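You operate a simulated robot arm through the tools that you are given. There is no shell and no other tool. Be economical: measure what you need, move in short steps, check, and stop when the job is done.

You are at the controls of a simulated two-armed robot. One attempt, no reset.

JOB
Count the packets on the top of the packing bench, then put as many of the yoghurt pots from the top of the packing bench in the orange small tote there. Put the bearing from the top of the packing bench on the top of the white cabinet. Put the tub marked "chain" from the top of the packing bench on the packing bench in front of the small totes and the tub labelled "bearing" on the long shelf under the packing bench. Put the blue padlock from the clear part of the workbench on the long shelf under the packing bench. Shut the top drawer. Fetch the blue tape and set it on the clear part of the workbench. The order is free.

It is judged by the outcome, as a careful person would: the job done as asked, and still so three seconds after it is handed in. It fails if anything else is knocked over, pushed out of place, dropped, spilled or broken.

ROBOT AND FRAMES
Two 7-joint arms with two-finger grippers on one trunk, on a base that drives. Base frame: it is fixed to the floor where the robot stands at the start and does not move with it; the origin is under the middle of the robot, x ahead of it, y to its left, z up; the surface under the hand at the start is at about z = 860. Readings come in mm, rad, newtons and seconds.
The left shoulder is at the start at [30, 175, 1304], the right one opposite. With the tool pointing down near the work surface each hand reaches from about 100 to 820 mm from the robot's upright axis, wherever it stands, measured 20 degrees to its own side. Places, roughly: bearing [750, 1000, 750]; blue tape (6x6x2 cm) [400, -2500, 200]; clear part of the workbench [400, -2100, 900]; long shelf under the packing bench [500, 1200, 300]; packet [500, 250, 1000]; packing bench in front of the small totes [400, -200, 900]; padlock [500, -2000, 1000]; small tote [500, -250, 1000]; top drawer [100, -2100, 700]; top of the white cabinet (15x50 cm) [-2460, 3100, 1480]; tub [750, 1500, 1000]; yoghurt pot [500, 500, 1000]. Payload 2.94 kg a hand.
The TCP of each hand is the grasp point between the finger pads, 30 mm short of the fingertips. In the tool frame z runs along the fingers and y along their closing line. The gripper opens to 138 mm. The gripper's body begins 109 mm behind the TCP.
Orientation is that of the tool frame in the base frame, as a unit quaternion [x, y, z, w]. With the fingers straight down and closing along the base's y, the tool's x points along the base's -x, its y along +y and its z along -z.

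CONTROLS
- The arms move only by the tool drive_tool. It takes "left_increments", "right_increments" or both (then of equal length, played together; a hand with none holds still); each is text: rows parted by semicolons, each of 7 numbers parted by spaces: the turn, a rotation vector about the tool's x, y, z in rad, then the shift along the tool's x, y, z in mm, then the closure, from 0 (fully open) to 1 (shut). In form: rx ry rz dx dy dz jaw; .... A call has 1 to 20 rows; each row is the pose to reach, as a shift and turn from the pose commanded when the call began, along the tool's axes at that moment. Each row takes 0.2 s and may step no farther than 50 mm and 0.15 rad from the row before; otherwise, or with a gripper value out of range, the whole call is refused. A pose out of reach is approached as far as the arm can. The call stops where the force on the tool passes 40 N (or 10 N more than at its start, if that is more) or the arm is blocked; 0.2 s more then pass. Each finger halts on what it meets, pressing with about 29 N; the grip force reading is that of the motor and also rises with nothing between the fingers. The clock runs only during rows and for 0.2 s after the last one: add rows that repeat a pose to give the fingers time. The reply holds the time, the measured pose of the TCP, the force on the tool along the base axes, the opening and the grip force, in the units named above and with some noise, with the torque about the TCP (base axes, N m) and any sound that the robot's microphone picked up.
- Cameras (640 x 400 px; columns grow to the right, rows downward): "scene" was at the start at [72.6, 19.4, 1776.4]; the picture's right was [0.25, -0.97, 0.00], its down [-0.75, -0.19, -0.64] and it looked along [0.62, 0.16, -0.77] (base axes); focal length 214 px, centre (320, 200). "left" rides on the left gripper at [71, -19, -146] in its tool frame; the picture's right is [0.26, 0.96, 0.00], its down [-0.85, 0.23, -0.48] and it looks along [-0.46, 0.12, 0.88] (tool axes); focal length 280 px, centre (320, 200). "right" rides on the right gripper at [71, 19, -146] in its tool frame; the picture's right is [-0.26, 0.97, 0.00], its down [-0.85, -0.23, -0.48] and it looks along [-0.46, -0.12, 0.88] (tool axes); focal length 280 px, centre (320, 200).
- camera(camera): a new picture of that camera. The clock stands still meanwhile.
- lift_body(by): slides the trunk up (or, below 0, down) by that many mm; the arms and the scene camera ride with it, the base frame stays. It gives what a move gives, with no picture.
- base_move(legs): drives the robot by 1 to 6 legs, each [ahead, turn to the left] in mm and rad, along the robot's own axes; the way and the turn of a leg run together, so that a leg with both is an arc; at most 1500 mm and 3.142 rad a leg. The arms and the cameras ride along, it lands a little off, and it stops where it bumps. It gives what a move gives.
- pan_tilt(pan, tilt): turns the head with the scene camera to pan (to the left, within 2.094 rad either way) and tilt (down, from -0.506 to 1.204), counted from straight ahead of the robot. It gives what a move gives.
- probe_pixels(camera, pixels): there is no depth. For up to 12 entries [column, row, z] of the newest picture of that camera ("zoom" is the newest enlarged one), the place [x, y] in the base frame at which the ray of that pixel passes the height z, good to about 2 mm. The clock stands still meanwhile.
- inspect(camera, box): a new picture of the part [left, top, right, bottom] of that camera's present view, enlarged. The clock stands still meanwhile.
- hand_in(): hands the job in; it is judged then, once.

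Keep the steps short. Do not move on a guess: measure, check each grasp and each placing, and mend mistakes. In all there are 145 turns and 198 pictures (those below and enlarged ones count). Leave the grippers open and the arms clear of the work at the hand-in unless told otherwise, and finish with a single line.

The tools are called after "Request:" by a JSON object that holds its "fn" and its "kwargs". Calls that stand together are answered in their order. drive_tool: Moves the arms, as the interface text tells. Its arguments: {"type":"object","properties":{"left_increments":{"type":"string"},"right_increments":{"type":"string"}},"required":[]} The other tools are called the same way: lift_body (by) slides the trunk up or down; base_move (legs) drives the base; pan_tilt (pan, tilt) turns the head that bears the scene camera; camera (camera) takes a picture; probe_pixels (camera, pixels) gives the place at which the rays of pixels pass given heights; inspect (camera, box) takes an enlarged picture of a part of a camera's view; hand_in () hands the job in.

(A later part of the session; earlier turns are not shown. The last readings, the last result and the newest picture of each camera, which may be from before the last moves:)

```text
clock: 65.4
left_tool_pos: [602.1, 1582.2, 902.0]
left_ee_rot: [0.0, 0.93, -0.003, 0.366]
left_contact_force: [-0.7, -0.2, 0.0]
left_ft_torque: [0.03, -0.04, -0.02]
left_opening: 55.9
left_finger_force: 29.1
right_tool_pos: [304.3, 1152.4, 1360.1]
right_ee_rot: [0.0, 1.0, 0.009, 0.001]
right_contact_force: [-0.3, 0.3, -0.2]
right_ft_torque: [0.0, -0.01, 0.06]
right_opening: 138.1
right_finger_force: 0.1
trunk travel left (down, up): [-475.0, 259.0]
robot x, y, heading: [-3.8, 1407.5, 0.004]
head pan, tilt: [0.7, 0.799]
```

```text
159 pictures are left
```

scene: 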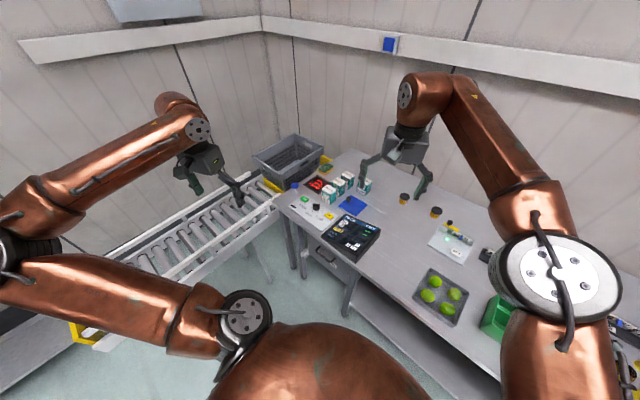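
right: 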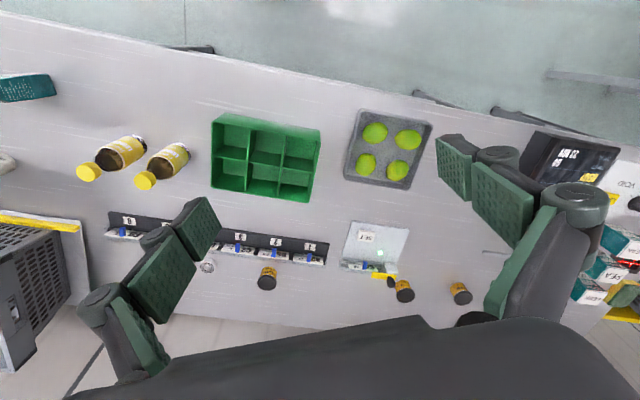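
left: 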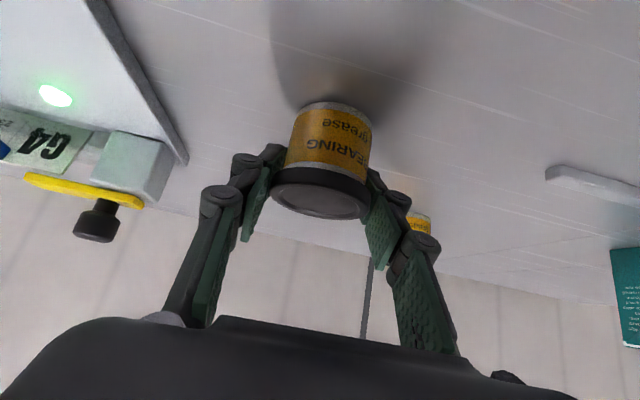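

Label reads "BEARING grease"; firm tilted grip. Lift 100 mm, pull back 150 mm, then back the base off 400 mm from the bench.

Request:
{"fn": "drive_tool", "kwargs": {"left_increments": "0 0 0 -34 0 -37 0.75; 0 0 0 -68 0 -73 0.75; 0 0 0 -41 0 -99 0.75; 0 0 0 -14 0 -125 0.75; 0 0 0 14 0 -150 0.75; 0 0 0 42 0 -175 0.75"}}

Request:
{"fn": "base_move", "kwargs": {"legs": [[-420, 0]]}}

Request:
{"fn": "lift_body", "kwargs": {"by": -440}}

Request:
{"fn": "pan_tilt", "kwargs": {"pan": 0.2, "tilt": 0.5}}

Request:
{"fn": "camera", "kwargs": {"camera": "scene"}}

Request:
{"fn": "camera", "kwargs": {"camera": "left"}}

```text
refused: row 1 steps farther than a row can; nothing moved
```

```text
clock: 68.0
left_tool_pos: [183.1, 1580.9, 904.2]
left_ee_rot: [0.001, 0.93, -0.003, 0.367]
left_contact_force: [-0.7, 0.5, -1.6]
left_ft_torque: [0.01, -0.05, 0.02]
left_opening: 56.6
left_finger_force: 29.1
right_tool_pos: [-115.2, 1151.7, 1359.6]
right_ee_rot: [-0.001, 1.0, 0.01, 0.001]
right_contact_force: [-0.3, 0.0, 1.2]
right_ft_torque: [-0.01, -0.06, -0.02]
right_opening: 138.1
right_finger_force: 0.1
trunk travel left (down, up): [-475.0, 259.0]
robot x, y, heading: [-421.2, 1407.3, 0.002]
head pan, tilt: [0.7, 0.799]
```

```text
refused: -440 is not a number from -400 to 400
```

```text
clock: 68.9
left_tool_pos: [183.4, 1581.0, 903.0]
left_ee_rot: [0.001, 0.93, -0.003, 0.368]
left_contact_force: [-0.5, 0.7, -1.5]
left_ft_torque: [0.0, 0.02, -0.03]
left_opening: 56.5
left_finger_force: 29.1
right_tool_pos: [-114.9, 1151.5, 1359.0]
right_ee_rot: [-0.001, 1.0, 0.008, 0.001]
right_contact_force: [-0.4, 0.0, -0.4]
right_ft_torque: [-0.02, -0.02, 0.01]
right_opening: 138.1
right_finger_force: 0.0
trunk travel left (down, up): [-475.0, 259.0]
robot x, y, heading: [-419.0, 1410.1, -0.0]
head pan, tilt: [0.201, 0.499]
```

```text
158 pictures are left
```

scene: 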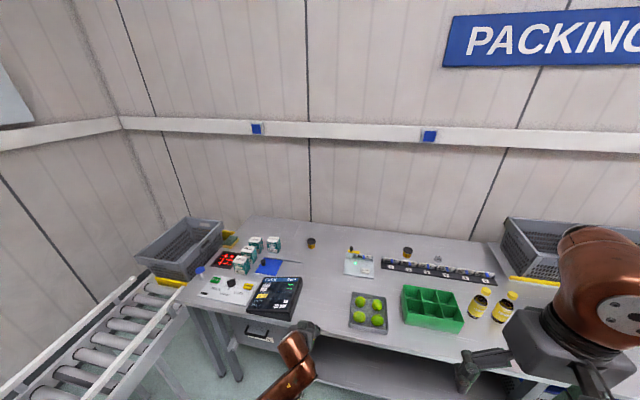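

```text
157 pictures are left
```

left: 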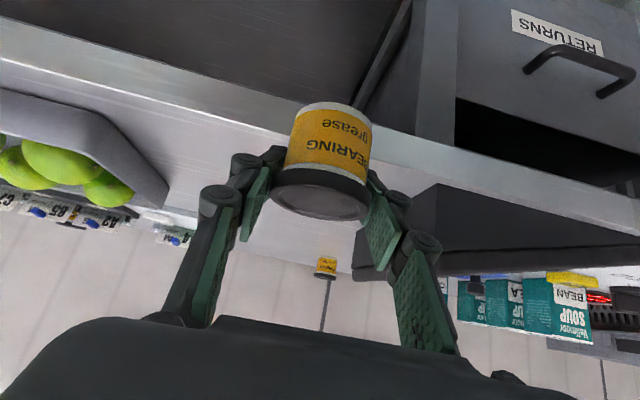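

The first call was refused (step 50.2 mm), so the tub was drawn along the bench on its base; the picture shows it still gripped and tray and screen apparently in place. I now lift 30 mm and pull back 130 mm clear of the edge.

Request:
{"fn": "drive_tool", "kwargs": {"left_increments": "0 0 0 -20 0 -22 0.75; 0 0 0 9 0 -49 0.75; 0 0 0 38 0 -76 0.75; 0 0 0 67 0 -103 0.75; 0 0 0 75 0 -111 0.75"}}

Request:
{"fn": "inspect", "kwargs": {"camera": "scene", "box": [220, 230, 420, 355]}}

```text
clock: 70.1
left_tool_pos: [51.1, 1583.4, 934.3]
left_ee_rot: [0.001, 0.93, -0.002, 0.367]
left_contact_force: [0.3, -0.3, -0.8]
left_ft_torque: [0.0, 0.01, -0.01]
left_opening: 56.6
left_finger_force: 29.1
right_tool_pos: [-113.5, 1151.5, 1359.2]
right_ee_rot: [0.0, 1.0, 0.009, 0.001]
right_contact_force: [0.0, -0.3, -0.6]
right_ft_torque: [0.02, 0.0, -0.03]
right_opening: 137.8
right_finger_force: 0.1
trunk travel left (down, up): [-475.0, 259.0]
robot x, y, heading: [-418.8, 1405.2, 0.004]
head pan, tilt: [0.201, 0.499]
```

```text
3.20 times, centred on (320, 292) of scene
```

zoom: 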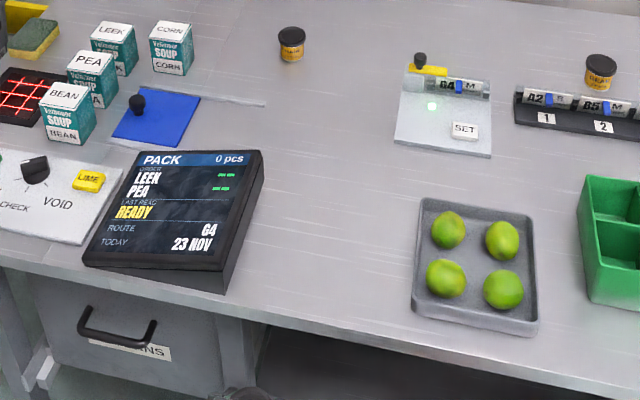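

All undisturbed. To keep the left elbow off the conveyor when lowering, I shift the base to y≈1150.

Request:
{"fn": "base_move", "kwargs": {"legs": [[0, -1.571], [260, 0], [0, 1.571]]}}

Request:
{"fn": "pan_tilt", "kwargs": {"pan": 0.2, "tilt": 0.8}}

Request:
{"fn": "camera", "kwargs": {"camera": "scene"}}

```text
clock: 79.7
left_tool_pos: [44.6, 1352.6, 934.7]
left_ee_rot: [-0.025, 0.93, 0.007, 0.367]
left_contact_force: [1.1, -0.7, -1.6]
left_ft_torque: [0.0, -0.01, 0.0]
left_opening: 56.4
left_finger_force: 29.1
right_tool_pos: [-95.0, 911.2, 1359.0]
right_ee_rot: [-0.029, 1.0, 0.009, 0.001]
right_contact_force: [0.3, -0.4, -0.3]
right_ft_torque: [0.03, 0.01, -0.04]
right_opening: 138.1
right_finger_force: 0.0
trunk travel left (down, up): [-475.0, 259.0]
robot x, y, heading: [-416.7, 1150.5, 0.059]
head pan, tilt: [0.201, 0.499]
```

```text
clock: 80.5
left_tool_pos: [45.8, 1352.1, 933.7]
left_ee_rot: [-0.026, 0.93, 0.007, 0.368]
left_contact_force: [-0.2, 0.2, -0.5]
left_ft_torque: [0.0, -0.02, 0.01]
left_opening: 56.5
left_finger_force: 28.9
right_tool_pos: [-94.9, 912.2, 1359.1]
right_ee_rot: [-0.029, 1.0, 0.01, 0.0]
right_contact_force: [0.1, -0.6, 0.2]
right_ft_torque: [0.03, 0.0, -0.01]
right_opening: 137.9
right_finger_force: 0.1
trunk travel left (down, up): [-475.0, 259.0]
robot x, y, heading: [-414.4, 1149.5, 0.058]
head pan, tilt: [0.201, 0.799]
```

```text
155 pictures are left
```

scene: 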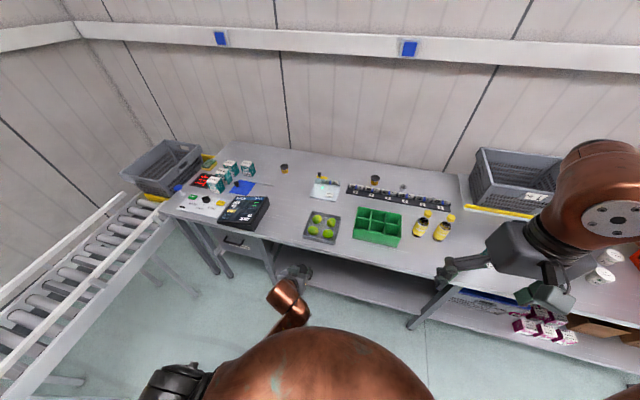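

Clear on all sides. Lower the trunk 400 mm.

Request:
{"fn": "lift_body", "kwargs": {"by": -400}}

Request:
{"fn": "camera", "kwargs": {"camera": "left"}}

Request:
{"fn": "camera", "kwargs": {"camera": "scene"}}

```text
clock: 84.3
left_tool_pos: [40.5, 1351.3, 493.8]
left_ee_rot: [-0.026, 0.948, 0.006, 0.316]
left_contact_force: [-0.2, 0.2, -1.9]
left_ft_torque: [0.0, -0.03, 0.03]
left_opening: 56.4
left_finger_force: 29.0
right_tool_pos: [-94.9, 911.5, 960.0]
right_ee_rot: [-0.03, 1.0, 0.011, 0.0]
right_contact_force: [-0.1, -0.1, 0.3]
right_ft_torque: [0.02, -0.02, 0.03]
right_opening: 138.1
right_finger_force: 0.0
trunk travel left (down, up): [-75.0, 659.0]
robot x, y, heading: [-415.7, 1147.8, 0.061]
head pan, tilt: [0.201, 0.799]
```

```text
154 pictures are left
```

left: 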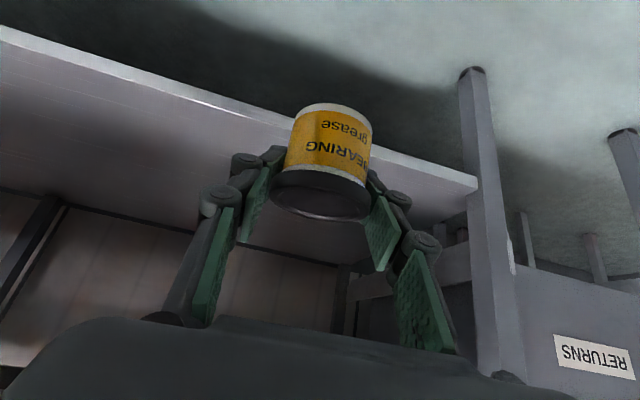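

```text
153 pictures are left
```

scene: 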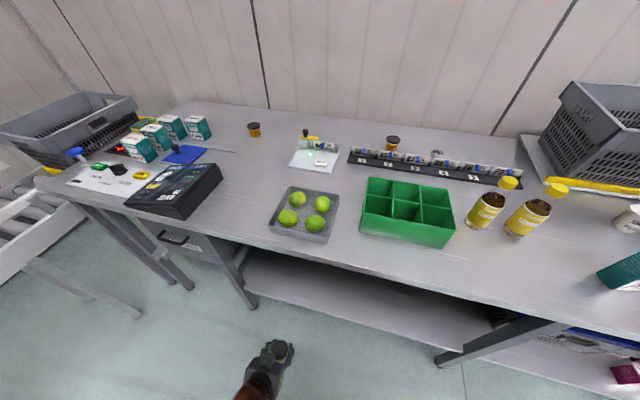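

The hand sits 40 mm lower and less tilted than expected; I issue a hold row to see where the arm settles and probe the shelf edge.

Request:
{"fn": "drive_tool", "kwargs": {"left_increments": "0 0 0 0 0 0 0.75; 0 0 0 0 0 0 0.75"}}

Request:
{"fn": "probe_pixels", "kwargs": {"camera": "scene", "pixels": [[260, 296, 300], [350, 323, 300], [247, 305, 0], [450, 362, 0], [260, 296, 280], [260, 296, 320]]}}

Request:
{"fn": "probe_pixels", "kwargs": {"camera": "left", "pixels": [[100, 62, 300], [440, 167, 300], [100, 62, 320], [440, 167, 320], [100, 62, 280], [440, 167, 280]]}}

```text
clock: 84.9
left_tool_pos: [41.2, 1351.5, 495.4]
left_ee_rot: [-0.026, 0.949, 0.006, 0.314]
left_contact_force: [0.1, -0.3, -0.8]
left_ft_torque: [-0.01, -0.03, 0.01]
left_opening: 56.1
left_finger_force: 28.8
right_tool_pos: [-95.8, 911.3, 958.1]
right_ee_rot: [-0.028, 1.0, 0.009, 0.001]
right_contact_force: [0.6, 0.2, -0.1]
right_ft_torque: [-0.01, 0.01, 0.02]
right_opening: 138.0
right_finger_force: 0.0
trunk travel left (down, up): [-75.0, 659.0]
robot x, y, heading: [-413.9, 1148.4, 0.059]
head pan, tilt: [0.201, 0.799]
```

```text
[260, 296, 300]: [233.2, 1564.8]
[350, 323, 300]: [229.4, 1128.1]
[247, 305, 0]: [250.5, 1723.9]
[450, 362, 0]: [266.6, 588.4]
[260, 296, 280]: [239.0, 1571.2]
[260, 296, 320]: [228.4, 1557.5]
```

```text
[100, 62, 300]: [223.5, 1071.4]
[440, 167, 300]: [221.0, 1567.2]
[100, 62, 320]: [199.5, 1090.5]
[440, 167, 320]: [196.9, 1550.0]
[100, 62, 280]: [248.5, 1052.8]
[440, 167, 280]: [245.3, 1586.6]
```

Shelf front edge: x≈234, top z≈292 (both cameras agree). I restore the tilt and advance 280 mm in and 100 mm down.

Request:
{"fn": "drive_tool", "kwargs": {"left_increments": "0 -0.02 0 -23 0 35 0.75; 0 -0.04 0 -47 0 70 0.75; 0 -0.06 0 -70 0 105 0.75; 0 -0.08 0 -94 0 141 0.75; 0 -0.1 0 -118 0 176 0.75; 0 -0.11 0 -141 0 211 0.75; 0 -0.11 0 -165 0 247 0.75; 0 -0.11 0 -165 0 247 0.75"}}

Request:
{"fn": "camera", "kwargs": {"camera": "left"}}

Request:
{"fn": "camera", "kwargs": {"camera": "scene"}}

```text
clock: 86.7
left_tool_pos: [319.4, 1369.1, 393.2]
left_ee_rot: [-0.026, 0.93, 0.007, 0.366]
left_contact_force: [-0.3, 0.3, -0.5]
left_ft_torque: [0.01, -0.01, 0.04]
left_opening: 56.3
left_finger_force: 29.4
right_tool_pos: [-93.9, 912.1, 960.3]
right_ee_rot: [-0.029, 1.0, 0.01, 0.001]
right_contact_force: [0.4, -0.7, 0.4]
right_ft_torque: [-0.03, 0.05, -0.01]
right_opening: 137.9
right_finger_force: 0.0
trunk travel left (down, up): [-75.0, 659.0]
robot x, y, heading: [-411.7, 1150.0, 0.059]
head pan, tilt: [0.201, 0.799]
```

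```text
152 pictures are left
```

left: 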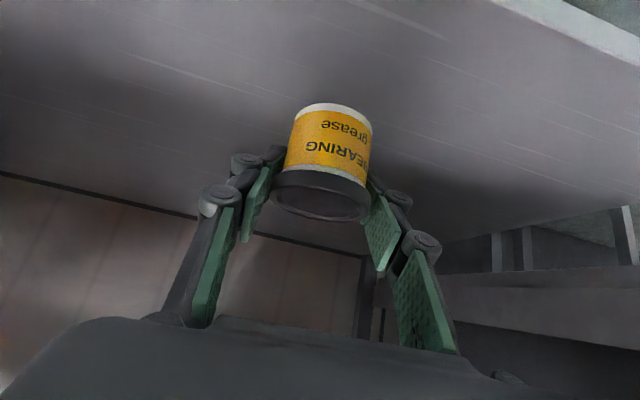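

```text
151 pictures are left
```

scene: 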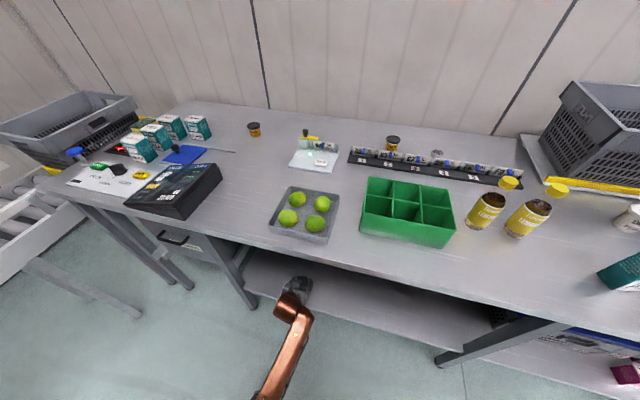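

Deep over the shelf. Go 40 mm further in and lower 56 mm, watching force.

Request:
{"fn": "drive_tool", "kwargs": {"left_increments": "0 0 0 -29 0 27 0.75; 0 0 0 -15 0 42 0.75; 0 0 0 -2 0 56 0.75; 0 0 0 5 0 64 0.75; 0 0 0 9 0 68 0.75; 0 0 0 9 0 68 0.75"}}

```text
clock: 88.1
left_tool_pos: [360.5, 1370.0, 340.3]
left_ee_rot: [-0.026, 0.929, 0.009, 0.369]
left_contact_force: [0.1, 1.8, 7.8]
left_ft_torque: [0.13, 0.18, -0.04]
left_opening: 56.1
left_finger_force: 28.5
right_tool_pos: [-93.8, 911.9, 960.3]
right_ee_rot: [-0.028, 1.0, 0.01, 0.001]
right_contact_force: [0.2, 0.1, 0.2]
right_ft_torque: [-0.01, 0.01, 0.04]
right_opening: 138.0
right_finger_force: 0.1
trunk travel left (down, up): [-75.0, 659.0]
robot x, y, heading: [-414.9, 1154.5, 0.055]
head pan, tilt: [0.201, 0.799]
```

Contact 7.8 N: the tub stands on the shelf. Open and withdraw back along the fingers.

Request:
{"fn": "drive_tool", "kwargs": {"left_increments": "0 0 0 0 0 0 0.5; 0 0 0 0 0 0 0.35; 0 0 0 0 0 0 0.3; 0 0 0 0 0 0 0.3; 0 0 0 0 0 -30 0.3; 0 0 0 0 0 -70 0.3; 0 0 0 0 0 -115 0.3; 0 0 0 0 0 -160 0.3"}}

Request:
{"fn": "camera", "kwargs": {"camera": "left"}}

```text
clock: 89.9
left_tool_pos: [249.9, 1363.9, 452.8]
left_ee_rot: [-0.026, 0.93, 0.007, 0.366]
left_contact_force: [-0.3, 0.2, 0.7]
left_ft_torque: [0.03, -0.02, 0.01]
left_opening: 96.7
left_finger_force: 0.0
right_tool_pos: [-95.0, 910.9, 959.0]
right_ee_rot: [-0.029, 1.0, 0.01, 0.001]
right_contact_force: [0.9, -0.9, 0.0]
right_ft_torque: [-0.01, 0.0, 0.01]
right_opening: 138.2
right_finger_force: 0.2
trunk travel left (down, up): [-75.0, 659.0]
robot x, y, heading: [-416.3, 1152.2, 0.058]
head pan, tilt: [0.201, 0.799]
```

```text
150 pictures are left
```

left: 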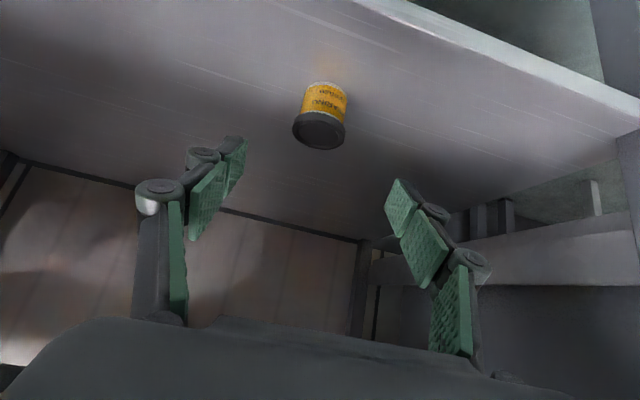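

Tub stands upright on the shelf. Withdraw 220 mm from under the bench, then raise the trunk.

Request:
{"fn": "drive_tool", "kwargs": {"left_increments": "0 0 0 32 0 -30 0.3; 0 0 0 64 0 -60 0.3; 0 0 0 96 0 -90 0.3; 0 0 0 129 0 -120 0.3; 0 0 0 161 0 -150 0.3"}}

Request:
{"fn": "lift_body", "kwargs": {"by": 400}}

```text
clock: 91.1
left_tool_pos: [31.4, 1365.3, 453.8]
left_ee_rot: [0.008, 0.929, 0.029, 0.369]
left_contact_force: [0.7, -0.4, 1.3]
left_ft_torque: [-0.01, 0.0, -0.03]
left_opening: 96.7
left_finger_force: 0.0
right_tool_pos: [-94.7, 911.8, 959.0]
right_ee_rot: [-0.028, 1.0, 0.009, 0.001]
right_contact_force: [0.0, -0.3, 0.4]
right_ft_torque: [0.01, -0.02, 0.02]
right_opening: 138.1
right_finger_force: 0.0
trunk travel left (down, up): [-75.0, 659.0]
robot x, y, heading: [-414.6, 1151.9, 0.058]
head pan, tilt: [0.201, 0.799]
```

```text
clock: 94.9
left_tool_pos: [19.3, 1374.3, 842.8]
left_ee_rot: [-0.003, 0.934, 0.037, 0.356]
left_contact_force: [-0.5, 0.6, 0.3]
left_ft_torque: [-0.01, -0.01, -0.03]
left_opening: 96.6
left_finger_force: 0.0
right_tool_pos: [-95.4, 911.0, 1358.1]
right_ee_rot: [-0.029, 1.0, 0.009, 0.001]
right_contact_force: [0.4, -0.3, 0.7]
right_ft_torque: [0.0, 0.0, -0.03]
right_opening: 137.9
right_finger_force: 0.0
trunk travel left (down, up): [-475.0, 259.0]
robot x, y, heading: [-413.7, 1151.6, 0.058]
head pan, tilt: [0.201, 0.799]
```

Raise the left hand ~350 mm and straighten it.

Request:
{"fn": "drive_tool", "kwargs": {"left_increments": "0 0.09 0 -30 0 -32 0.2; 0 0.18 0 -60 0 -65 0.1; 0 0.27 0 -89 0 -97 0; 0 0.36 0 -119 0 -130 0; 0 0.46 0 -149 0 -162 0; 0 0.55 0 -178 0 -194 0; 0 0.64 0 -208 0 -227 0; 0 0.73 0 -238 0 -259 0; 0 0.73 0 -238 0 -259 0"}}

```text
clock: 95.5
left_tool_pos: [20.1, 1403.4, 920.6]
left_ee_rot: [0.001, 0.958, 0.075, 0.277]
left_contact_force: [0.3, 0.8, -1.0]
left_ft_torque: [0.0, 0.03, -0.01]
left_opening: 137.5
left_finger_force: 0.0
right_tool_pos: [-93.8, 910.7, 1357.8]
right_ee_rot: [-0.028, 1.0, 0.01, 0.0]
right_contact_force: [1.1, 0.8, -0.5]
right_ft_torque: [0.03, 0.0, -0.01]
right_opening: 138.2
right_finger_force: 0.1
trunk travel left (down, up): [-475.0, 259.0]
robot x, y, heading: [-416.4, 1151.5, 0.058]
head pan, tilt: [0.201, 0.799]
stopped in row 3 (left hand): the arm was blocked; the commanded pose is now the measured one
```

The arm was blocked in mid-motion (no force on the tool). I look at its shape.

Request:
{"fn": "pan_tilt", "kwargs": {"pan": 0.5, "tilt": 1.1}}

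Request:
{"fn": "camera", "kwargs": {"camera": "scene"}}

Request:
{"fn": "camera", "kwargs": {"camera": "right"}}

```text
clock: 96.3
left_tool_pos: [20.2, 1402.9, 921.6]
left_ee_rot: [0.0, 0.958, 0.076, 0.276]
left_contact_force: [-0.8, 0.4, -0.3]
left_ft_torque: [-0.01, -0.02, 0.0]
left_opening: 138.1
left_finger_force: 0.0
right_tool_pos: [-94.5, 911.3, 1359.1]
right_ee_rot: [-0.029, 1.0, 0.01, 0.0]
right_contact_force: [0.6, 1.3, 0.2]
right_ft_torque: [0.03, 0.03, 0.01]
right_opening: 138.0
right_finger_force: 0.2
trunk travel left (down, up): [-475.0, 259.0]
robot x, y, heading: [-415.1, 1154.2, 0.058]
head pan, tilt: [0.499, 1.1]
```

```text
149 pictures are left
```

scene: 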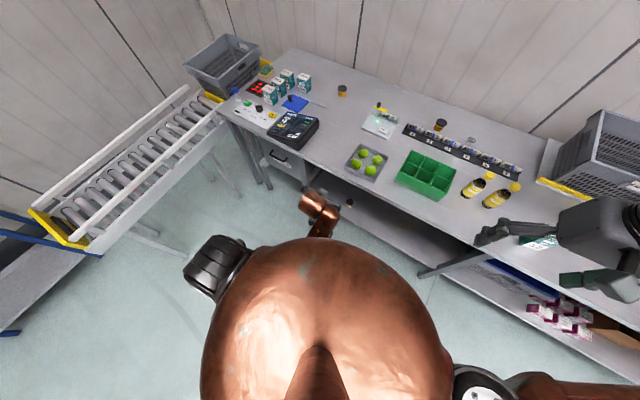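

```text
148 pictures are left
```

right: 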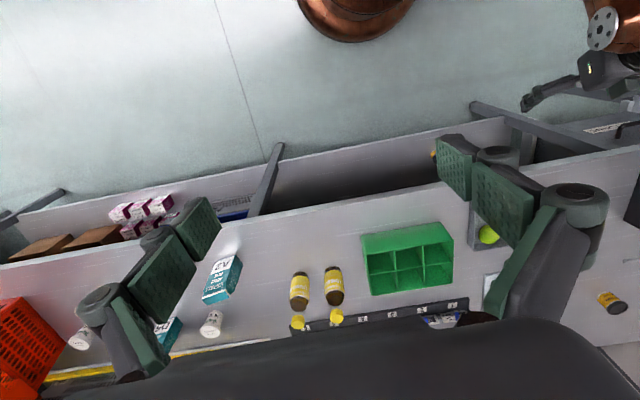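

The left arm is folded with the elbow close to the trunk. I extend it forward and up without changing the tilt.

Request:
{"fn": "drive_tool", "kwargs": {"left_increments": "0 0 0 -33 0 -15 0; 0 0 0 -66 0 -30 0; 0 0 0 -98 0 -44 0; 0 0 0 -131 0 -59 0; 0 0 0 -164 0 -74 0; 0 0 0 -164 0 -74 0"}}

```text
clock: 97.9
left_tool_pos: [119.9, 1426.2, 1075.7]
left_ee_rot: [-0.009, 0.952, 0.122, 0.279]
left_contact_force: [0.1, -0.4, -0.7]
left_ft_torque: [0.02, 0.01, 0.0]
left_opening: 138.1
left_finger_force: 0.1
right_tool_pos: [-95.4, 912.2, 1360.0]
right_ee_rot: [-0.028, 1.0, 0.01, 0.0]
right_contact_force: [0.3, 0.5, -0.9]
right_ft_torque: [-0.02, 0.01, 0.03]
right_opening: 138.0
right_finger_force: 0.2
trunk travel left (down, up): [-475.0, 259.0]
robot x, y, heading: [-411.3, 1154.1, 0.054]
head pan, tilt: [0.499, 1.1]
stopped in row 6 (left hand): the arm was blocked; the commanded pose is now the measured one
```

Request:
{"fn": "drive_tool", "kwargs": {"left_increments": "0.05 0.11 0 -25 0 -3 0; 0.1 0.22 0.01 -50 0 -6 0; 0.15 0.33 0.01 -75 0 -8 0; 0.2 0.45 0.02 -100 0 -11 0; 0.25 0.57 0.02 -126 0 -14 0; 0.25 0.57 0.02 -126 0 -14 0"}}

```text
clock: 99.3
left_tool_pos: [218.4, 1413.6, 1154.9]
left_ee_rot: [0.003, 1.0, -0.004, -0.002]
left_contact_force: [0.6, -0.1, 0.4]
left_ft_torque: [0.02, -0.05, 0.0]
left_opening: 138.2
left_finger_force: 0.1
left hand out of reach, approached as far as the arm can: row 2, 3
right_tool_pos: [-95.2, 911.2, 1358.9]
right_ee_rot: [-0.029, 1.0, 0.01, 0.0]
right_contact_force: [0.0, -0.2, -0.2]
right_ft_torque: [0.0, -0.02, 0.01]
right_opening: 137.7
right_finger_force: 0.1
trunk travel left (down, up): [-475.0, 259.0]
robot x, y, heading: [-414.8, 1150.1, 0.053]
head pan, tilt: [0.499, 1.1]
```

Left hand is upright again. I bring the base back to about (0,1400) for the chain tub.

Request:
{"fn": "base_move", "kwargs": {"legs": [[0, 0.697], [343, 0], [0, -0.75], [160, 0]]}}

Request:
{"fn": "camera", "kwargs": {"camera": "left"}}

```text
clock: 106.5
left_tool_pos: [636.5, 1605.7, 1161.0]
left_ee_rot: [0.037, 0.999, -0.002, 0.003]
left_contact_force: [-1.7, -0.4, 0.6]
left_ft_torque: [0.07, -0.12, 0.01]
left_opening: 137.9
left_finger_force: 0.0
right_tool_pos: [287.9, 1125.5, 1361.4]
right_ee_rot: [0.005, 1.0, 0.01, 0.007]
right_contact_force: [-1.7, 0.3, 0.5]
right_ft_torque: [0.03, -0.16, 0.01]
right_opening: 138.0
right_finger_force: 0.0
trunk travel left (down, up): [-475.0, 259.0]
robot x, y, heading: [-6.9, 1382.6, -0.011]
head pan, tilt: [0.499, 1.1]
```

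```text
147 pictures are left
```

left: 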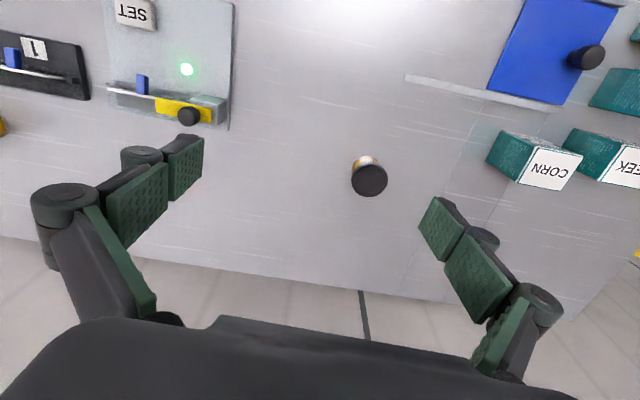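

Request:
{"fn": "probe_pixels", "kwargs": {"camera": "left", "pixels": [[369.5, 181, 900], [369.5, 181, 890], [505, 175, 860]]}}

```text
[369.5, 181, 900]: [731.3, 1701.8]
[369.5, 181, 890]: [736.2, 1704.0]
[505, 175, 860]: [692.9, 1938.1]
```

Chain lid at about (733,1702). Move above it with jaws at ~96 mm.

Request:
{"fn": "drive_tool", "kwargs": {"left_increments": "0 0 -0.01 -15 17 34 0.1; 0 0 -0.03 -30 34 68 0.2; 0 0 -0.04 -45 51 102 0.3; 0 0 -0.05 -60 69 136 0.3; 0 0 -0.06 -75 86 170 0.3; 0 0 -0.074 -90 103 200 0.3; 0 0 -0.074 -90 103 200 0.3"}}

Request:
{"fn": "camera", "kwargs": {"camera": "left"}}

Request:
{"fn": "probe_pixels", "kwargs": {"camera": "left", "pixels": [[317, 157, 900]]}}

```text
clock: 108.1
left_tool_pos: [738.2, 1700.6, 955.9]
left_ee_rot: [0.0, 1.0, -0.003, 0.0]
left_contact_force: [-0.8, 0.0, -0.1]
left_ft_torque: [0.08, -0.01, -0.05]
left_opening: 96.8
left_finger_force: 0.1
right_tool_pos: [292.8, 1123.1, 1359.7]
right_ee_rot: [0.006, 1.0, 0.01, 0.003]
right_contact_force: [0.1, -0.3, 0.5]
right_ft_torque: [0.0, -0.01, -0.01]
right_opening: 137.8
right_finger_force: 0.1
trunk travel left (down, up): [-475.0, 259.0]
robot x, y, heading: [-9.6, 1382.6, -0.009]
head pan, tilt: [0.499, 1.1]
```

```text
146 pictures are left
```

left: 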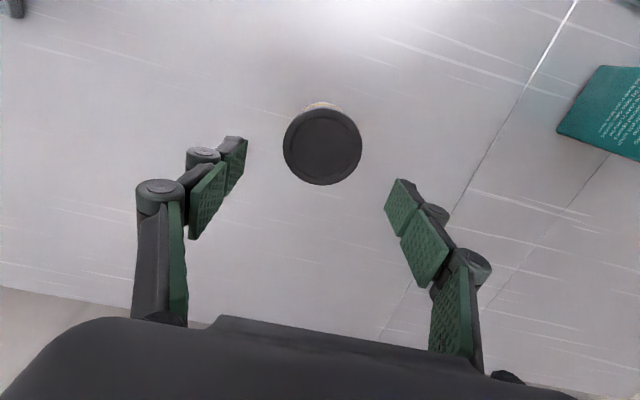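

```text
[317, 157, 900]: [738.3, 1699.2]
```

Centred within a few mm. Descend and grip.

Request:
{"fn": "drive_tool", "kwargs": {"left_increments": "0 0 0 4 2 25 0.3; 0 0 0 4 2 50 0.3; 0 0 0 4 2 58 0.3; 0 0 0 4 2 58 0.5; 0 0 0 4 2 58 0.7; 0 0 0 4 2 58 0.75; 0 0 0 4 2 58 0.75; 0 0 0 4 2 58 0.75"}}

Request:
{"fn": "camera", "kwargs": {"camera": "left"}}

```text
clock: 109.9
left_tool_pos: [734.5, 1702.1, 897.0]
left_ee_rot: [0.0, 1.0, -0.004, -0.001]
left_contact_force: [0.3, -0.2, -0.1]
left_ft_torque: [0.02, -0.02, -0.01]
left_opening: 55.5
left_finger_force: 28.5
right_tool_pos: [295.1, 1125.0, 1360.2]
right_ee_rot: [0.005, 1.0, 0.01, 0.003]
right_contact_force: [1.0, -0.6, 0.5]
right_ft_torque: [-0.02, 0.01, -0.01]
right_opening: 138.4
right_finger_force: 0.0
trunk travel left (down, up): [-475.0, 259.0]
robot x, y, heading: [-5.4, 1386.2, -0.007]
head pan, tilt: [0.499, 1.1]
```

```text
145 pictures are left
```

left: 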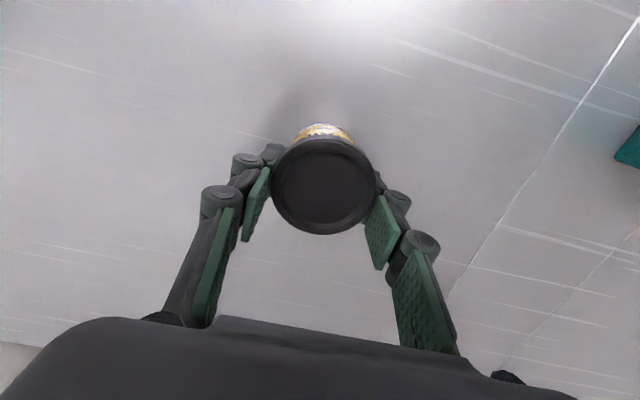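

Gripped. Lift 230 mm, then draw back 200 mm.

Request:
{"fn": "drive_tool", "kwargs": {"left_increments": "0 0 0 0 0 -45 0.75; 0 0 0 0 0 -90 0.75; 0 0 0 0 0 -135 0.75; 0 0 0 0 0 -180 0.75; 0 0 0 20 0 -220 0.75; 0 0 0 65 0 -235 0.75; 0 0 0 110 0 -235 0.75; 0 0 0 155 0 -235 0.75; 0 0 0 200 0 -235 0.75"}}

```text
clock: 111.9
left_tool_pos: [531.9, 1702.9, 1135.8]
left_ee_rot: [0.0, 1.0, -0.003, -0.001]
left_contact_force: [0.6, 0.7, -0.7]
left_ft_torque: [-0.01, -0.03, 0.02]
left_opening: 55.2
left_finger_force: 29.2
right_tool_pos: [293.4, 1124.6, 1359.0]
right_ee_rot: [0.005, 1.0, 0.01, 0.003]
right_contact_force: [0.3, 0.1, -0.5]
right_ft_torque: [0.02, -0.03, -0.02]
right_opening: 137.9
right_finger_force: 0.1
trunk travel left (down, up): [-475.0, 259.0]
robot x, y, heading: [-3.7, 1387.2, -0.01]
head pan, tilt: [0.499, 1.1]
```

Now shift base to y≈1180 and slightly closer (x≈20) for the bearing ring with the right hand.

Request:
{"fn": "base_move", "kwargs": {"legs": [[-200, 0], [0, -1.56], [205, 0], [0, 1.571], [220, 0]]}}

Request:
{"fn": "pan_tilt", "kwargs": {"pan": -0.3, "tilt": 0.9}}

Request:
{"fn": "camera", "kwargs": {"camera": "scene"}}

Request:
{"fn": "camera", "kwargs": {"camera": "right"}}

```text
clock: 123.7
left_tool_pos: [528.6, 1563.8, 1133.9]
left_ee_rot: [-0.045, 0.999, -0.003, -0.001]
left_contact_force: [1.1, 0.1, -1.3]
left_ft_torque: [0.0, 0.02, -0.03]
left_opening: 55.4
left_finger_force: 29.0
right_tool_pos: [342.7, 968.3, 1359.0]
right_ee_rot: [-0.038, 0.999, 0.01, 0.002]
right_contact_force: [0.4, 0.0, -1.2]
right_ft_torque: [0.0, 0.02, 0.0]
right_opening: 138.3
right_finger_force: 0.1
trunk travel left (down, up): [-475.0, 259.0]
robot x, y, heading: [19.6, 1199.9, 0.078]
head pan, tilt: [0.499, 1.1]
```

```text
clock: 124.8
left_tool_pos: [528.6, 1565.3, 1133.8]
left_ee_rot: [-0.044, 0.999, -0.003, -0.001]
left_contact_force: [0.6, 0.7, -1.8]
left_ft_torque: [-0.02, -0.03, -0.01]
left_opening: 55.4
left_finger_force: 28.6
right_tool_pos: [341.5, 967.9, 1359.6]
right_ee_rot: [-0.039, 0.999, 0.01, 0.003]
right_contact_force: [-0.3, -0.3, 1.1]
right_ft_torque: [-0.03, 0.01, 0.02]
right_opening: 138.0
right_finger_force: 0.0
trunk travel left (down, up): [-475.0, 259.0]
robot x, y, heading: [18.6, 1201.0, 0.078]
head pan, tilt: [-0.3, 0.901]
```

```text
144 pictures are left
```

scene: 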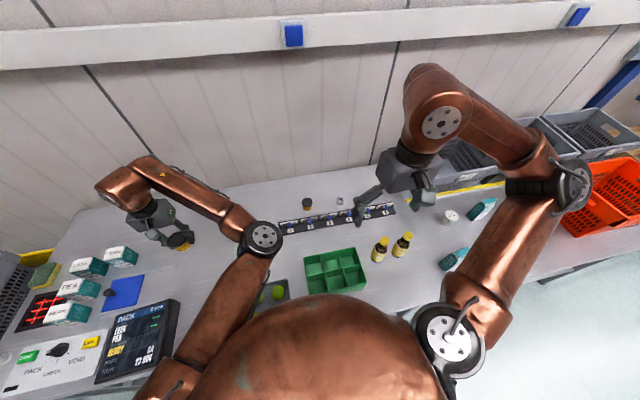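

```text
143 pictures are left
```

right: 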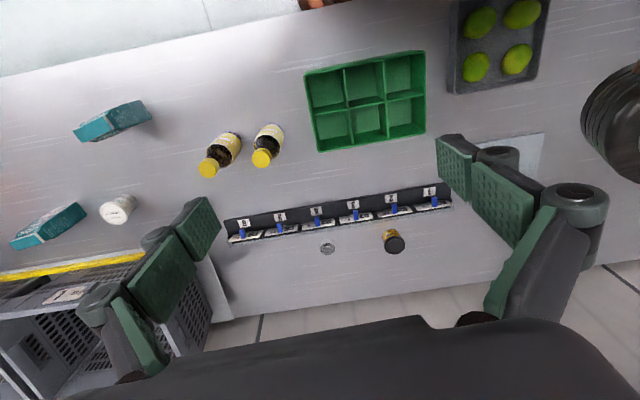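

Request:
{"fn": "probe_pixels", "kwargs": {"camera": "right", "pixels": [[327, 249, 870], [327, 249, 860], [319, 249, 865], [336, 249, 865], [325, 231, 880], [352, 226, 900], [390, 248, 890]]}}

Request:
{"fn": "inspect", "kwargs": {"camera": "right", "box": [290, 200, 420, 280]}}

```text
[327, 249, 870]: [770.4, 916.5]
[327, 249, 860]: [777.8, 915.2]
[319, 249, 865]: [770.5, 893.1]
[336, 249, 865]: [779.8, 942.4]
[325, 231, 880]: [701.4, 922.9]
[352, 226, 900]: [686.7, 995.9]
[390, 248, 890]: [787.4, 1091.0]
```

```text
4.92 times, centred on (355, 240) of right
```

zoom: 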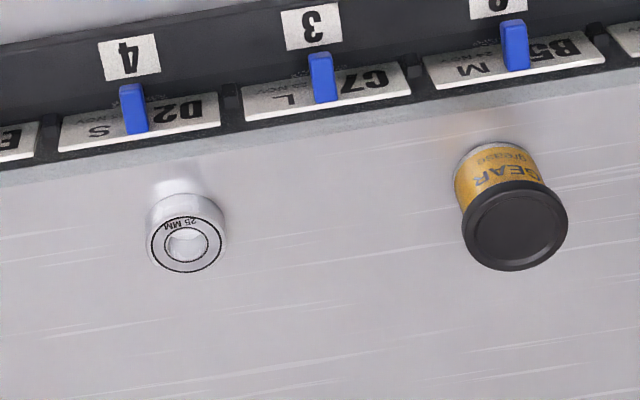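

Ring top centre ~(770,916). Move the right hand above it to z≈1000.

Request:
{"fn": "drive_tool", "kwargs": {"right_increments": "0 0 0.01 -40 -7 20 0; 0 0 0.02 -80 -14 40 0; 0 0 0.03 -120 -21 60 0; 0 0 0.04 -160 -28 85 0; 0 0 0.05 -200 -35 110 0; 0 0 0.06 -240 -43 140 0; 0 0 0.07 -280 -50 170 0; 0 0 0.078 -315 -57 200 0; 0 0 0.078 -345 -65 235 0; 0 0 0.078 -375 -73 270 0; 0 0 0.078 -400 -79 310 0; 0 0 0.078 -425 -85 350 0; 0 0 0.078 -425 -85 350 0"}}

Request:
{"fn": "camera", "kwargs": {"camera": "right"}}

```text
refused: row 6 steps farther than a row can; nothing moved
```

```text
141 pictures are left
```

right: 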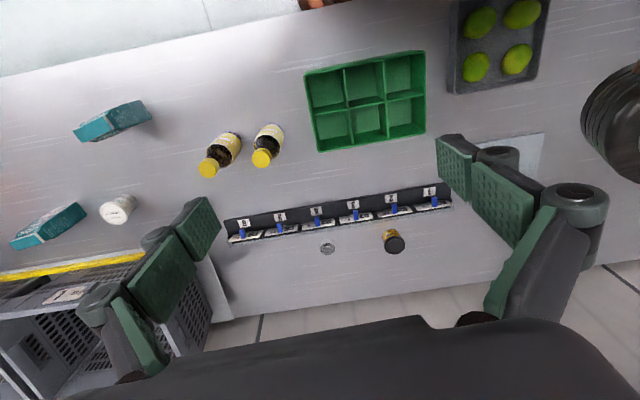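

One row was too long; same move in even steps.

Request:
{"fn": "drive_tool", "kwargs": {"right_increments": "0 0 0.006 -33 -7 27 0; 0 0 0.012 -65 -13 54 0; 0 0 0.018 -98 -20 81 0; 0 0 0.024 -131 -26 108 0; 0 0 0.03 -163 -33 135 0; 0 0 0.036 -196 -39 162 0; 0 0 0.042 -229 -46 188 0; 0 0 0.048 -262 -52 215 0; 0 0 0.054 -294 -59 242 0; 0 0 0.06 -327 -65 269 0; 0 0 0.066 -360 -72 296 0; 0 0 0.072 -392 -78 323 0; 0 0 0.078 -425 -85 350 0; 0 0 0.078 -425 -85 350 0"}}

Request:
{"fn": "camera", "kwargs": {"camera": "right"}}

```text
clock: 127.8
left_tool_pos: [526.4, 1565.2, 1135.8]
left_ee_rot: [-0.045, 0.999, -0.002, -0.001]
left_contact_force: [0.2, -0.1, -1.1]
left_ft_torque: [-0.01, -0.08, 0.01]
left_opening: 55.4
left_finger_force: 29.0
right_tool_pos: [770.4, 923.7, 1010.8]
right_ee_rot: [0.0, 1.0, 0.011, 0.003]
right_contact_force: [-1.1, 0.5, -0.2]
right_ft_torque: [0.02, 0.01, 0.0]
right_opening: 138.2
right_finger_force: 0.1
trunk travel left (down, up): [-475.0, 259.0]
robot x, y, heading: [18.5, 1199.5, 0.075]
head pan, tilt: [-0.3, 0.901]
```

```text
140 pictures are left
```

right: 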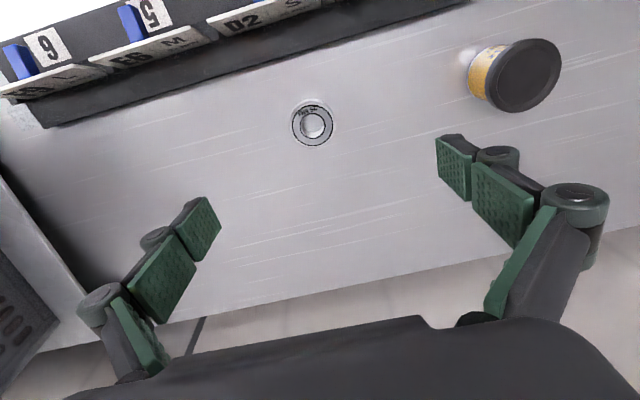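

Request:
{"fn": "probe_pixels", "kwargs": {"camera": "right", "pixels": [[312, 124, 872], [312, 124, 864], [292, 124, 870], [333, 124, 870], [470, 90, 870]]}}

```text
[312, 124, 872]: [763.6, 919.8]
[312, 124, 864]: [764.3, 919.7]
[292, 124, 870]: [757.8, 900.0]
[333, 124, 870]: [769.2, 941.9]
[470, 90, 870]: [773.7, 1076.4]
```

Ring centre ~(764,920), ~43 mm wide. Descend so the tips are ~4 mm above the bench and close.

Request:
{"fn": "drive_tool", "kwargs": {"right_increments": "0 0 0 3 -2 40 0.2; 0 0 0 6 -4 80 0.4; 0 0 0 6 -4 105 0.4; 0 0 0 6 -4 117 0.4; 0 0 0 6 -4 117 0.6; 0 0 0 6 -4 117 0.75; 0 0 0 6 -4 117 0.85; 0 0 0 6 -4 117 0.85; 0 0 0 6 -4 117 0.85"}}

Request:
{"fn": "camera", "kwargs": {"camera": "right"}}

```text
clock: 129.8
left_tool_pos: [528.1, 1566.0, 1134.8]
left_ee_rot: [-0.045, 0.999, -0.004, -0.001]
left_contact_force: [-0.2, 0.1, -0.9]
left_ft_torque: [-0.01, -0.04, 0.01]
left_opening: 55.5
left_finger_force: 28.9
right_tool_pos: [764.7, 921.4, 890.3]
right_ee_rot: [0.001, 1.0, 0.01, 0.004]
right_contact_force: [0.4, 0.0, 0.0]
right_ft_torque: [0.0, -0.01, 0.0]
right_opening: 45.7
right_finger_force: 28.7
trunk travel left (down, up): [-475.0, 259.0]
robot x, y, heading: [19.8, 1202.3, 0.076]
head pan, tilt: [-0.3, 0.901]
```

```text
139 pictures are left
```

right: 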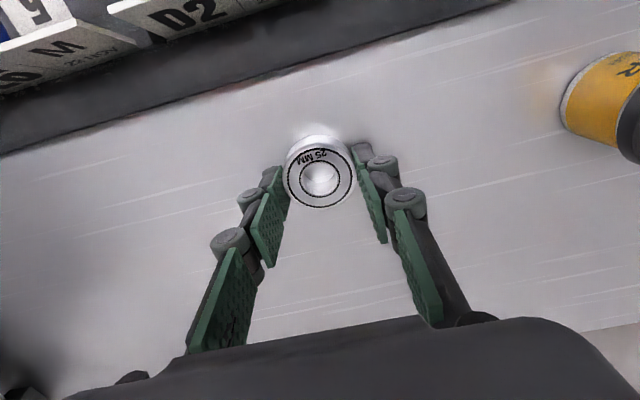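

Ring gripped (45.7 mm). Lift it and draw back.

Request:
{"fn": "drive_tool", "kwargs": {"right_increments": "0 0 0 0 0 -45 0.85; 0 0 0 0 0 -90 0.85; 0 0 0 0 0 -135 0.85; 0 0 0 0 0 -180 0.85; 0 0 0 0 0 -225 0.85; 0 0 0 40 0 -250 0.85; 0 0 0 85 0 -260 0.85; 0 0 0 130 0 -260 0.85; 0 0 0 175 0 -260 0.85; 0 0 0 220 0 -260 0.85; 0 0 0 265 0 -260 0.85; 0 0 0 300 0 -260 0.85"}}

Request:
{"fn": "inspect", "kwargs": {"camera": "right", "box": [220, 100, 420, 240]}}

```text
clock: 132.4
left_tool_pos: [528.2, 1566.1, 1134.4]
left_ee_rot: [-0.045, 0.999, -0.003, -0.001]
left_contact_force: [0.7, -1.0, -2.1]
left_ft_torque: [0.01, -0.03, -0.01]
left_opening: 55.2
left_finger_force: 29.0
right_tool_pos: [465.2, 913.5, 1155.7]
right_ee_rot: [0.0, 1.0, 0.01, 0.002]
right_contact_force: [-0.1, 0.3, -0.8]
right_ft_torque: [0.02, 0.01, -0.01]
right_opening: 45.7
right_finger_force: 29.9
trunk travel left (down, up): [-475.0, 259.0]
robot x, y, heading: [20.3, 1203.5, 0.075]
head pan, tilt: [-0.3, 0.901]
```

```text
2.86 times, centred on (320, 170) of right
```

zoom: 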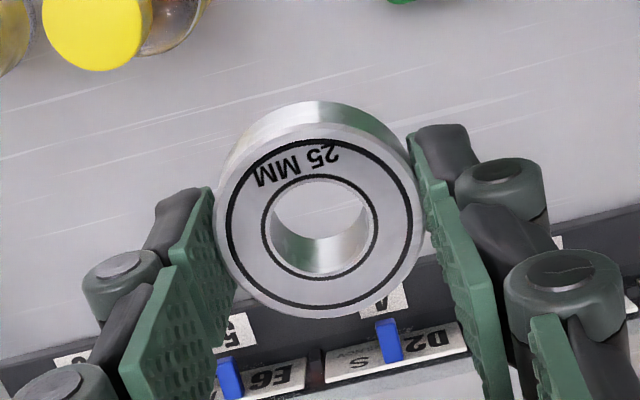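

Good hold ("25 MM" up). Back away and turn towards the cabinet to look.

Request:
{"fn": "base_move", "kwargs": {"legs": [[-400, 0], [0, 2.3]]}}

Request:
{"fn": "pan_tilt", "kwargs": {"pan": 0.0, "tilt": 0.45}}

Request:
{"fn": "camera", "kwargs": {"camera": "scene"}}

```text
clock: 140.3
left_tool_pos: [-988.2, 1331.1, 1134.1]
left_ee_rot: [0.922, -0.386, 0.002, -0.002]
left_contact_force: [0.1, 0.5, -1.4]
left_ft_torque: [0.05, -0.03, -0.03]
left_opening: 55.1
left_finger_force: 29.3
right_tool_pos: [-446.1, 1697.5, 1155.4]
right_ee_rot: [0.904, -0.427, -0.005, 0.008]
right_contact_force: [-0.8, -0.1, -2.0]
right_ft_torque: [-0.02, 0.03, 0.05]
right_opening: 45.7
right_finger_force: 29.5
trunk travel left (down, up): [-475.0, 259.0]
robot x, y, heading: [-387.8, 1169.7, 2.335]
head pan, tilt: [-0.3, 0.901]
```

```text
clock: 141.2
left_tool_pos: [-987.6, 1331.6, 1134.7]
left_ee_rot: [0.922, -0.387, 0.002, -0.003]
left_contact_force: [-0.7, -0.3, -1.8]
left_ft_torque: [0.0, -0.02, -0.01]
left_opening: 55.2
left_finger_force: 29.1
right_tool_pos: [-445.9, 1697.6, 1155.2]
right_ee_rot: [0.905, -0.426, -0.005, 0.008]
right_contact_force: [-0.6, 0.2, -1.3]
right_ft_torque: [-0.02, 0.01, -0.01]
right_opening: 45.4
right_finger_force: 29.1
trunk travel left (down, up): [-475.0, 259.0]
robot x, y, heading: [-385.6, 1171.2, 2.336]
head pan, tilt: [0.0, 0.45]
```

```text
137 pictures are left
```

scene: 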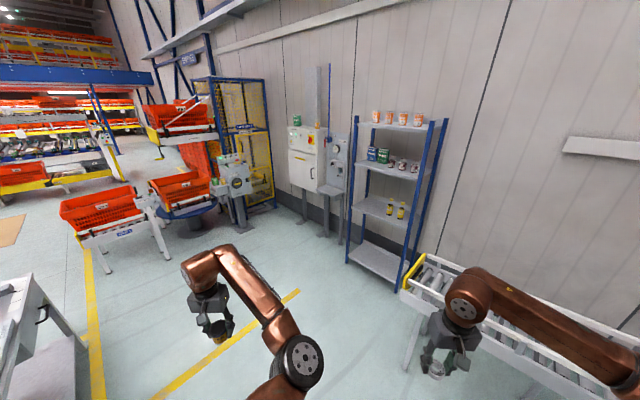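

The white cabinet is at pixel (305,150), a green can on its top. I probe the obstacles around it.

Request:
{"fn": "probe_pixels", "kwargs": {"camera": "scene", "pixels": [[292, 125, 1480], [328, 130, 1480], [297, 122, 1480], [240, 228, 0], [352, 258, 0], [400, 288, 0], [404, 285, 700], [195, 228, 0], [165, 253, 0], [305, 220, 0], [428, 360, 0], [410, 260, 800]]}}

Request:
{"fn": "inspect", "kwargs": {"camera": "scene", "box": [190, 80, 350, 180]}}

```text
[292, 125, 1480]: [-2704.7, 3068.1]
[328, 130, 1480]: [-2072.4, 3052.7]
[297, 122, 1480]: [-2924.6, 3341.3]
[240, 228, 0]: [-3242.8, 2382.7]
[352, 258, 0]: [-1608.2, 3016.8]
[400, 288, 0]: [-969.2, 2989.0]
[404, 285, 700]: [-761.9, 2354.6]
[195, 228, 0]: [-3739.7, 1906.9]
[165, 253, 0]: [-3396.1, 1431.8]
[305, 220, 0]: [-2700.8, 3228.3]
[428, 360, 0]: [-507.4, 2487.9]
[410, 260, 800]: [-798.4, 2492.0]
```

```text
4.00 times, centred on (270, 130) of scene
```

zoom: 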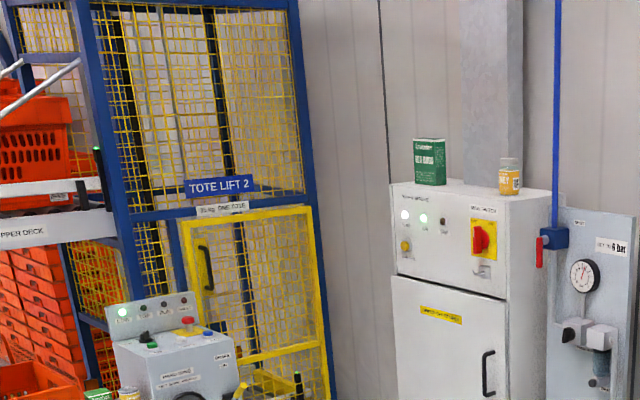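

Top spans about x −2705…−2210, y ≈3030–3180, with a green box at its left and a small jar at right; the middle is free. Drive over to about (−2560,2300) facing the wall.

Request:
{"fn": "base_move", "kwargs": {"legs": [[0, 0.327], [1250, 0], [1200, 0], [0, -1.09]]}}

Request:
{"fn": "lift_body", "kwargs": {"by": 255}}

Request:
{"fn": "camera", "kwargs": {"camera": "scene"}}

```text
clock: 154.5
left_tool_pos: [-3220.2, 2295.3, 1135.2]
left_ee_rot: [0.973, -0.23, 0.001, -0.006]
left_contact_force: [-0.7, -0.1, -1.2]
left_ft_torque: [0.02, 0.0, 0.01]
left_opening: 55.0
left_finger_force: 29.1
right_tool_pos: [-2826.9, 2818.9, 1158.1]
right_ee_rot: [0.961, -0.276, -0.005, 0.005]
right_contact_force: [0.1, 0.0, -1.8]
right_ft_torque: [-0.04, 0.01, 0.01]
right_opening: 45.7
right_finger_force: 28.4
trunk travel left (down, up): [-475.0, 259.0]
robot x, y, heading: [-2598.2, 2345.7, 2.657]
head pan, tilt: [0.0, 0.45]
stopped in leg 3: the robot was blocked; the commanded pose is now the measured one
```

```text
clock: 157.1
left_tool_pos: [-3222.9, 2299.2, 1388.8]
left_ee_rot: [0.973, -0.229, 0.002, -0.003]
left_contact_force: [-0.5, 0.1, -1.9]
left_ft_torque: [0.04, 0.0, 0.02]
left_opening: 55.3
left_finger_force: 29.3
right_tool_pos: [-2830.0, 2823.8, 1410.3]
right_ee_rot: [0.961, -0.275, -0.003, 0.008]
right_contact_force: [-0.5, 0.1, -0.8]
right_ft_torque: [0.04, -0.02, 0.01]
right_opening: 45.8
right_finger_force: 28.7
trunk travel left (down, up): [-730.0, 4.0]
robot x, y, heading: [-2599.9, 2342.3, 2.662]
head pan, tilt: [0.0, 0.45]
```

```text
135 pictures are left
```

scene: 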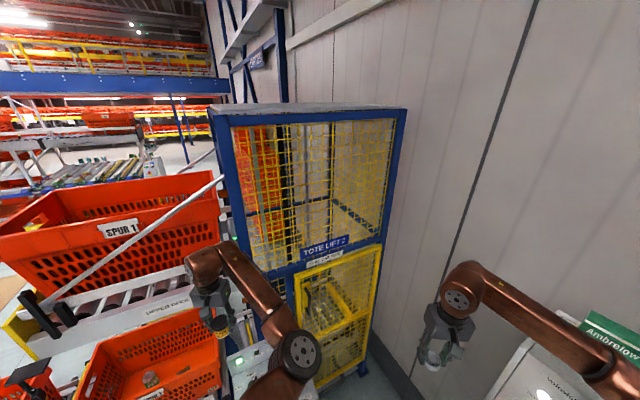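

It bumped near the end. I look down at what lies ahead.

Request:
{"fn": "pan_tilt", "kwargs": {"pan": 0.1, "tilt": 1.0}}

Request:
{"fn": "camera", "kwargs": {"camera": "scene"}}

Request:
{"fn": "camera", "kwargs": {"camera": "right"}}

```text
clock: 158.1
left_tool_pos: [-3224.2, 2300.3, 1390.2]
left_ee_rot: [0.974, -0.228, 0.002, -0.003]
left_contact_force: [0.0, 0.3, -0.2]
left_ft_torque: [-0.04, 0.03, 0.03]
left_opening: 55.1
left_finger_force: 28.2
right_tool_pos: [-2829.1, 2823.8, 1409.6]
right_ee_rot: [0.961, -0.275, -0.002, 0.008]
right_contact_force: [-0.6, -0.2, -2.0]
right_ft_torque: [0.03, 0.0, 0.04]
right_opening: 45.6
right_finger_force: 29.2
trunk travel left (down, up): [-730.0, 4.0]
robot x, y, heading: [-2600.2, 2344.0, 2.663]
head pan, tilt: [0.099, 1.0]
```

```text
134 pictures are left
```

scene: 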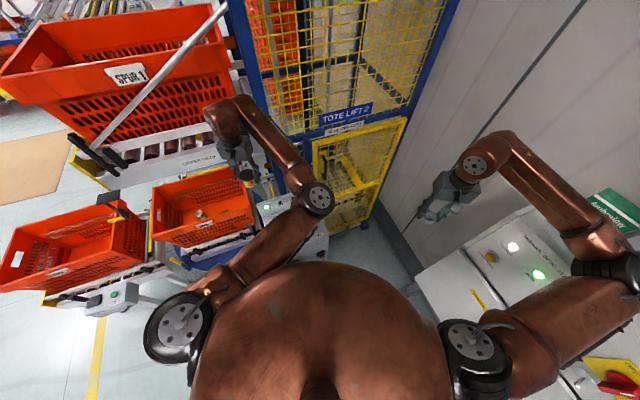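

```text
133 pictures are left
```

right: 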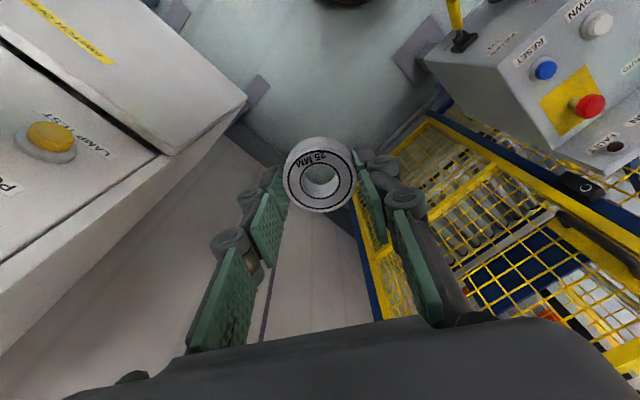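

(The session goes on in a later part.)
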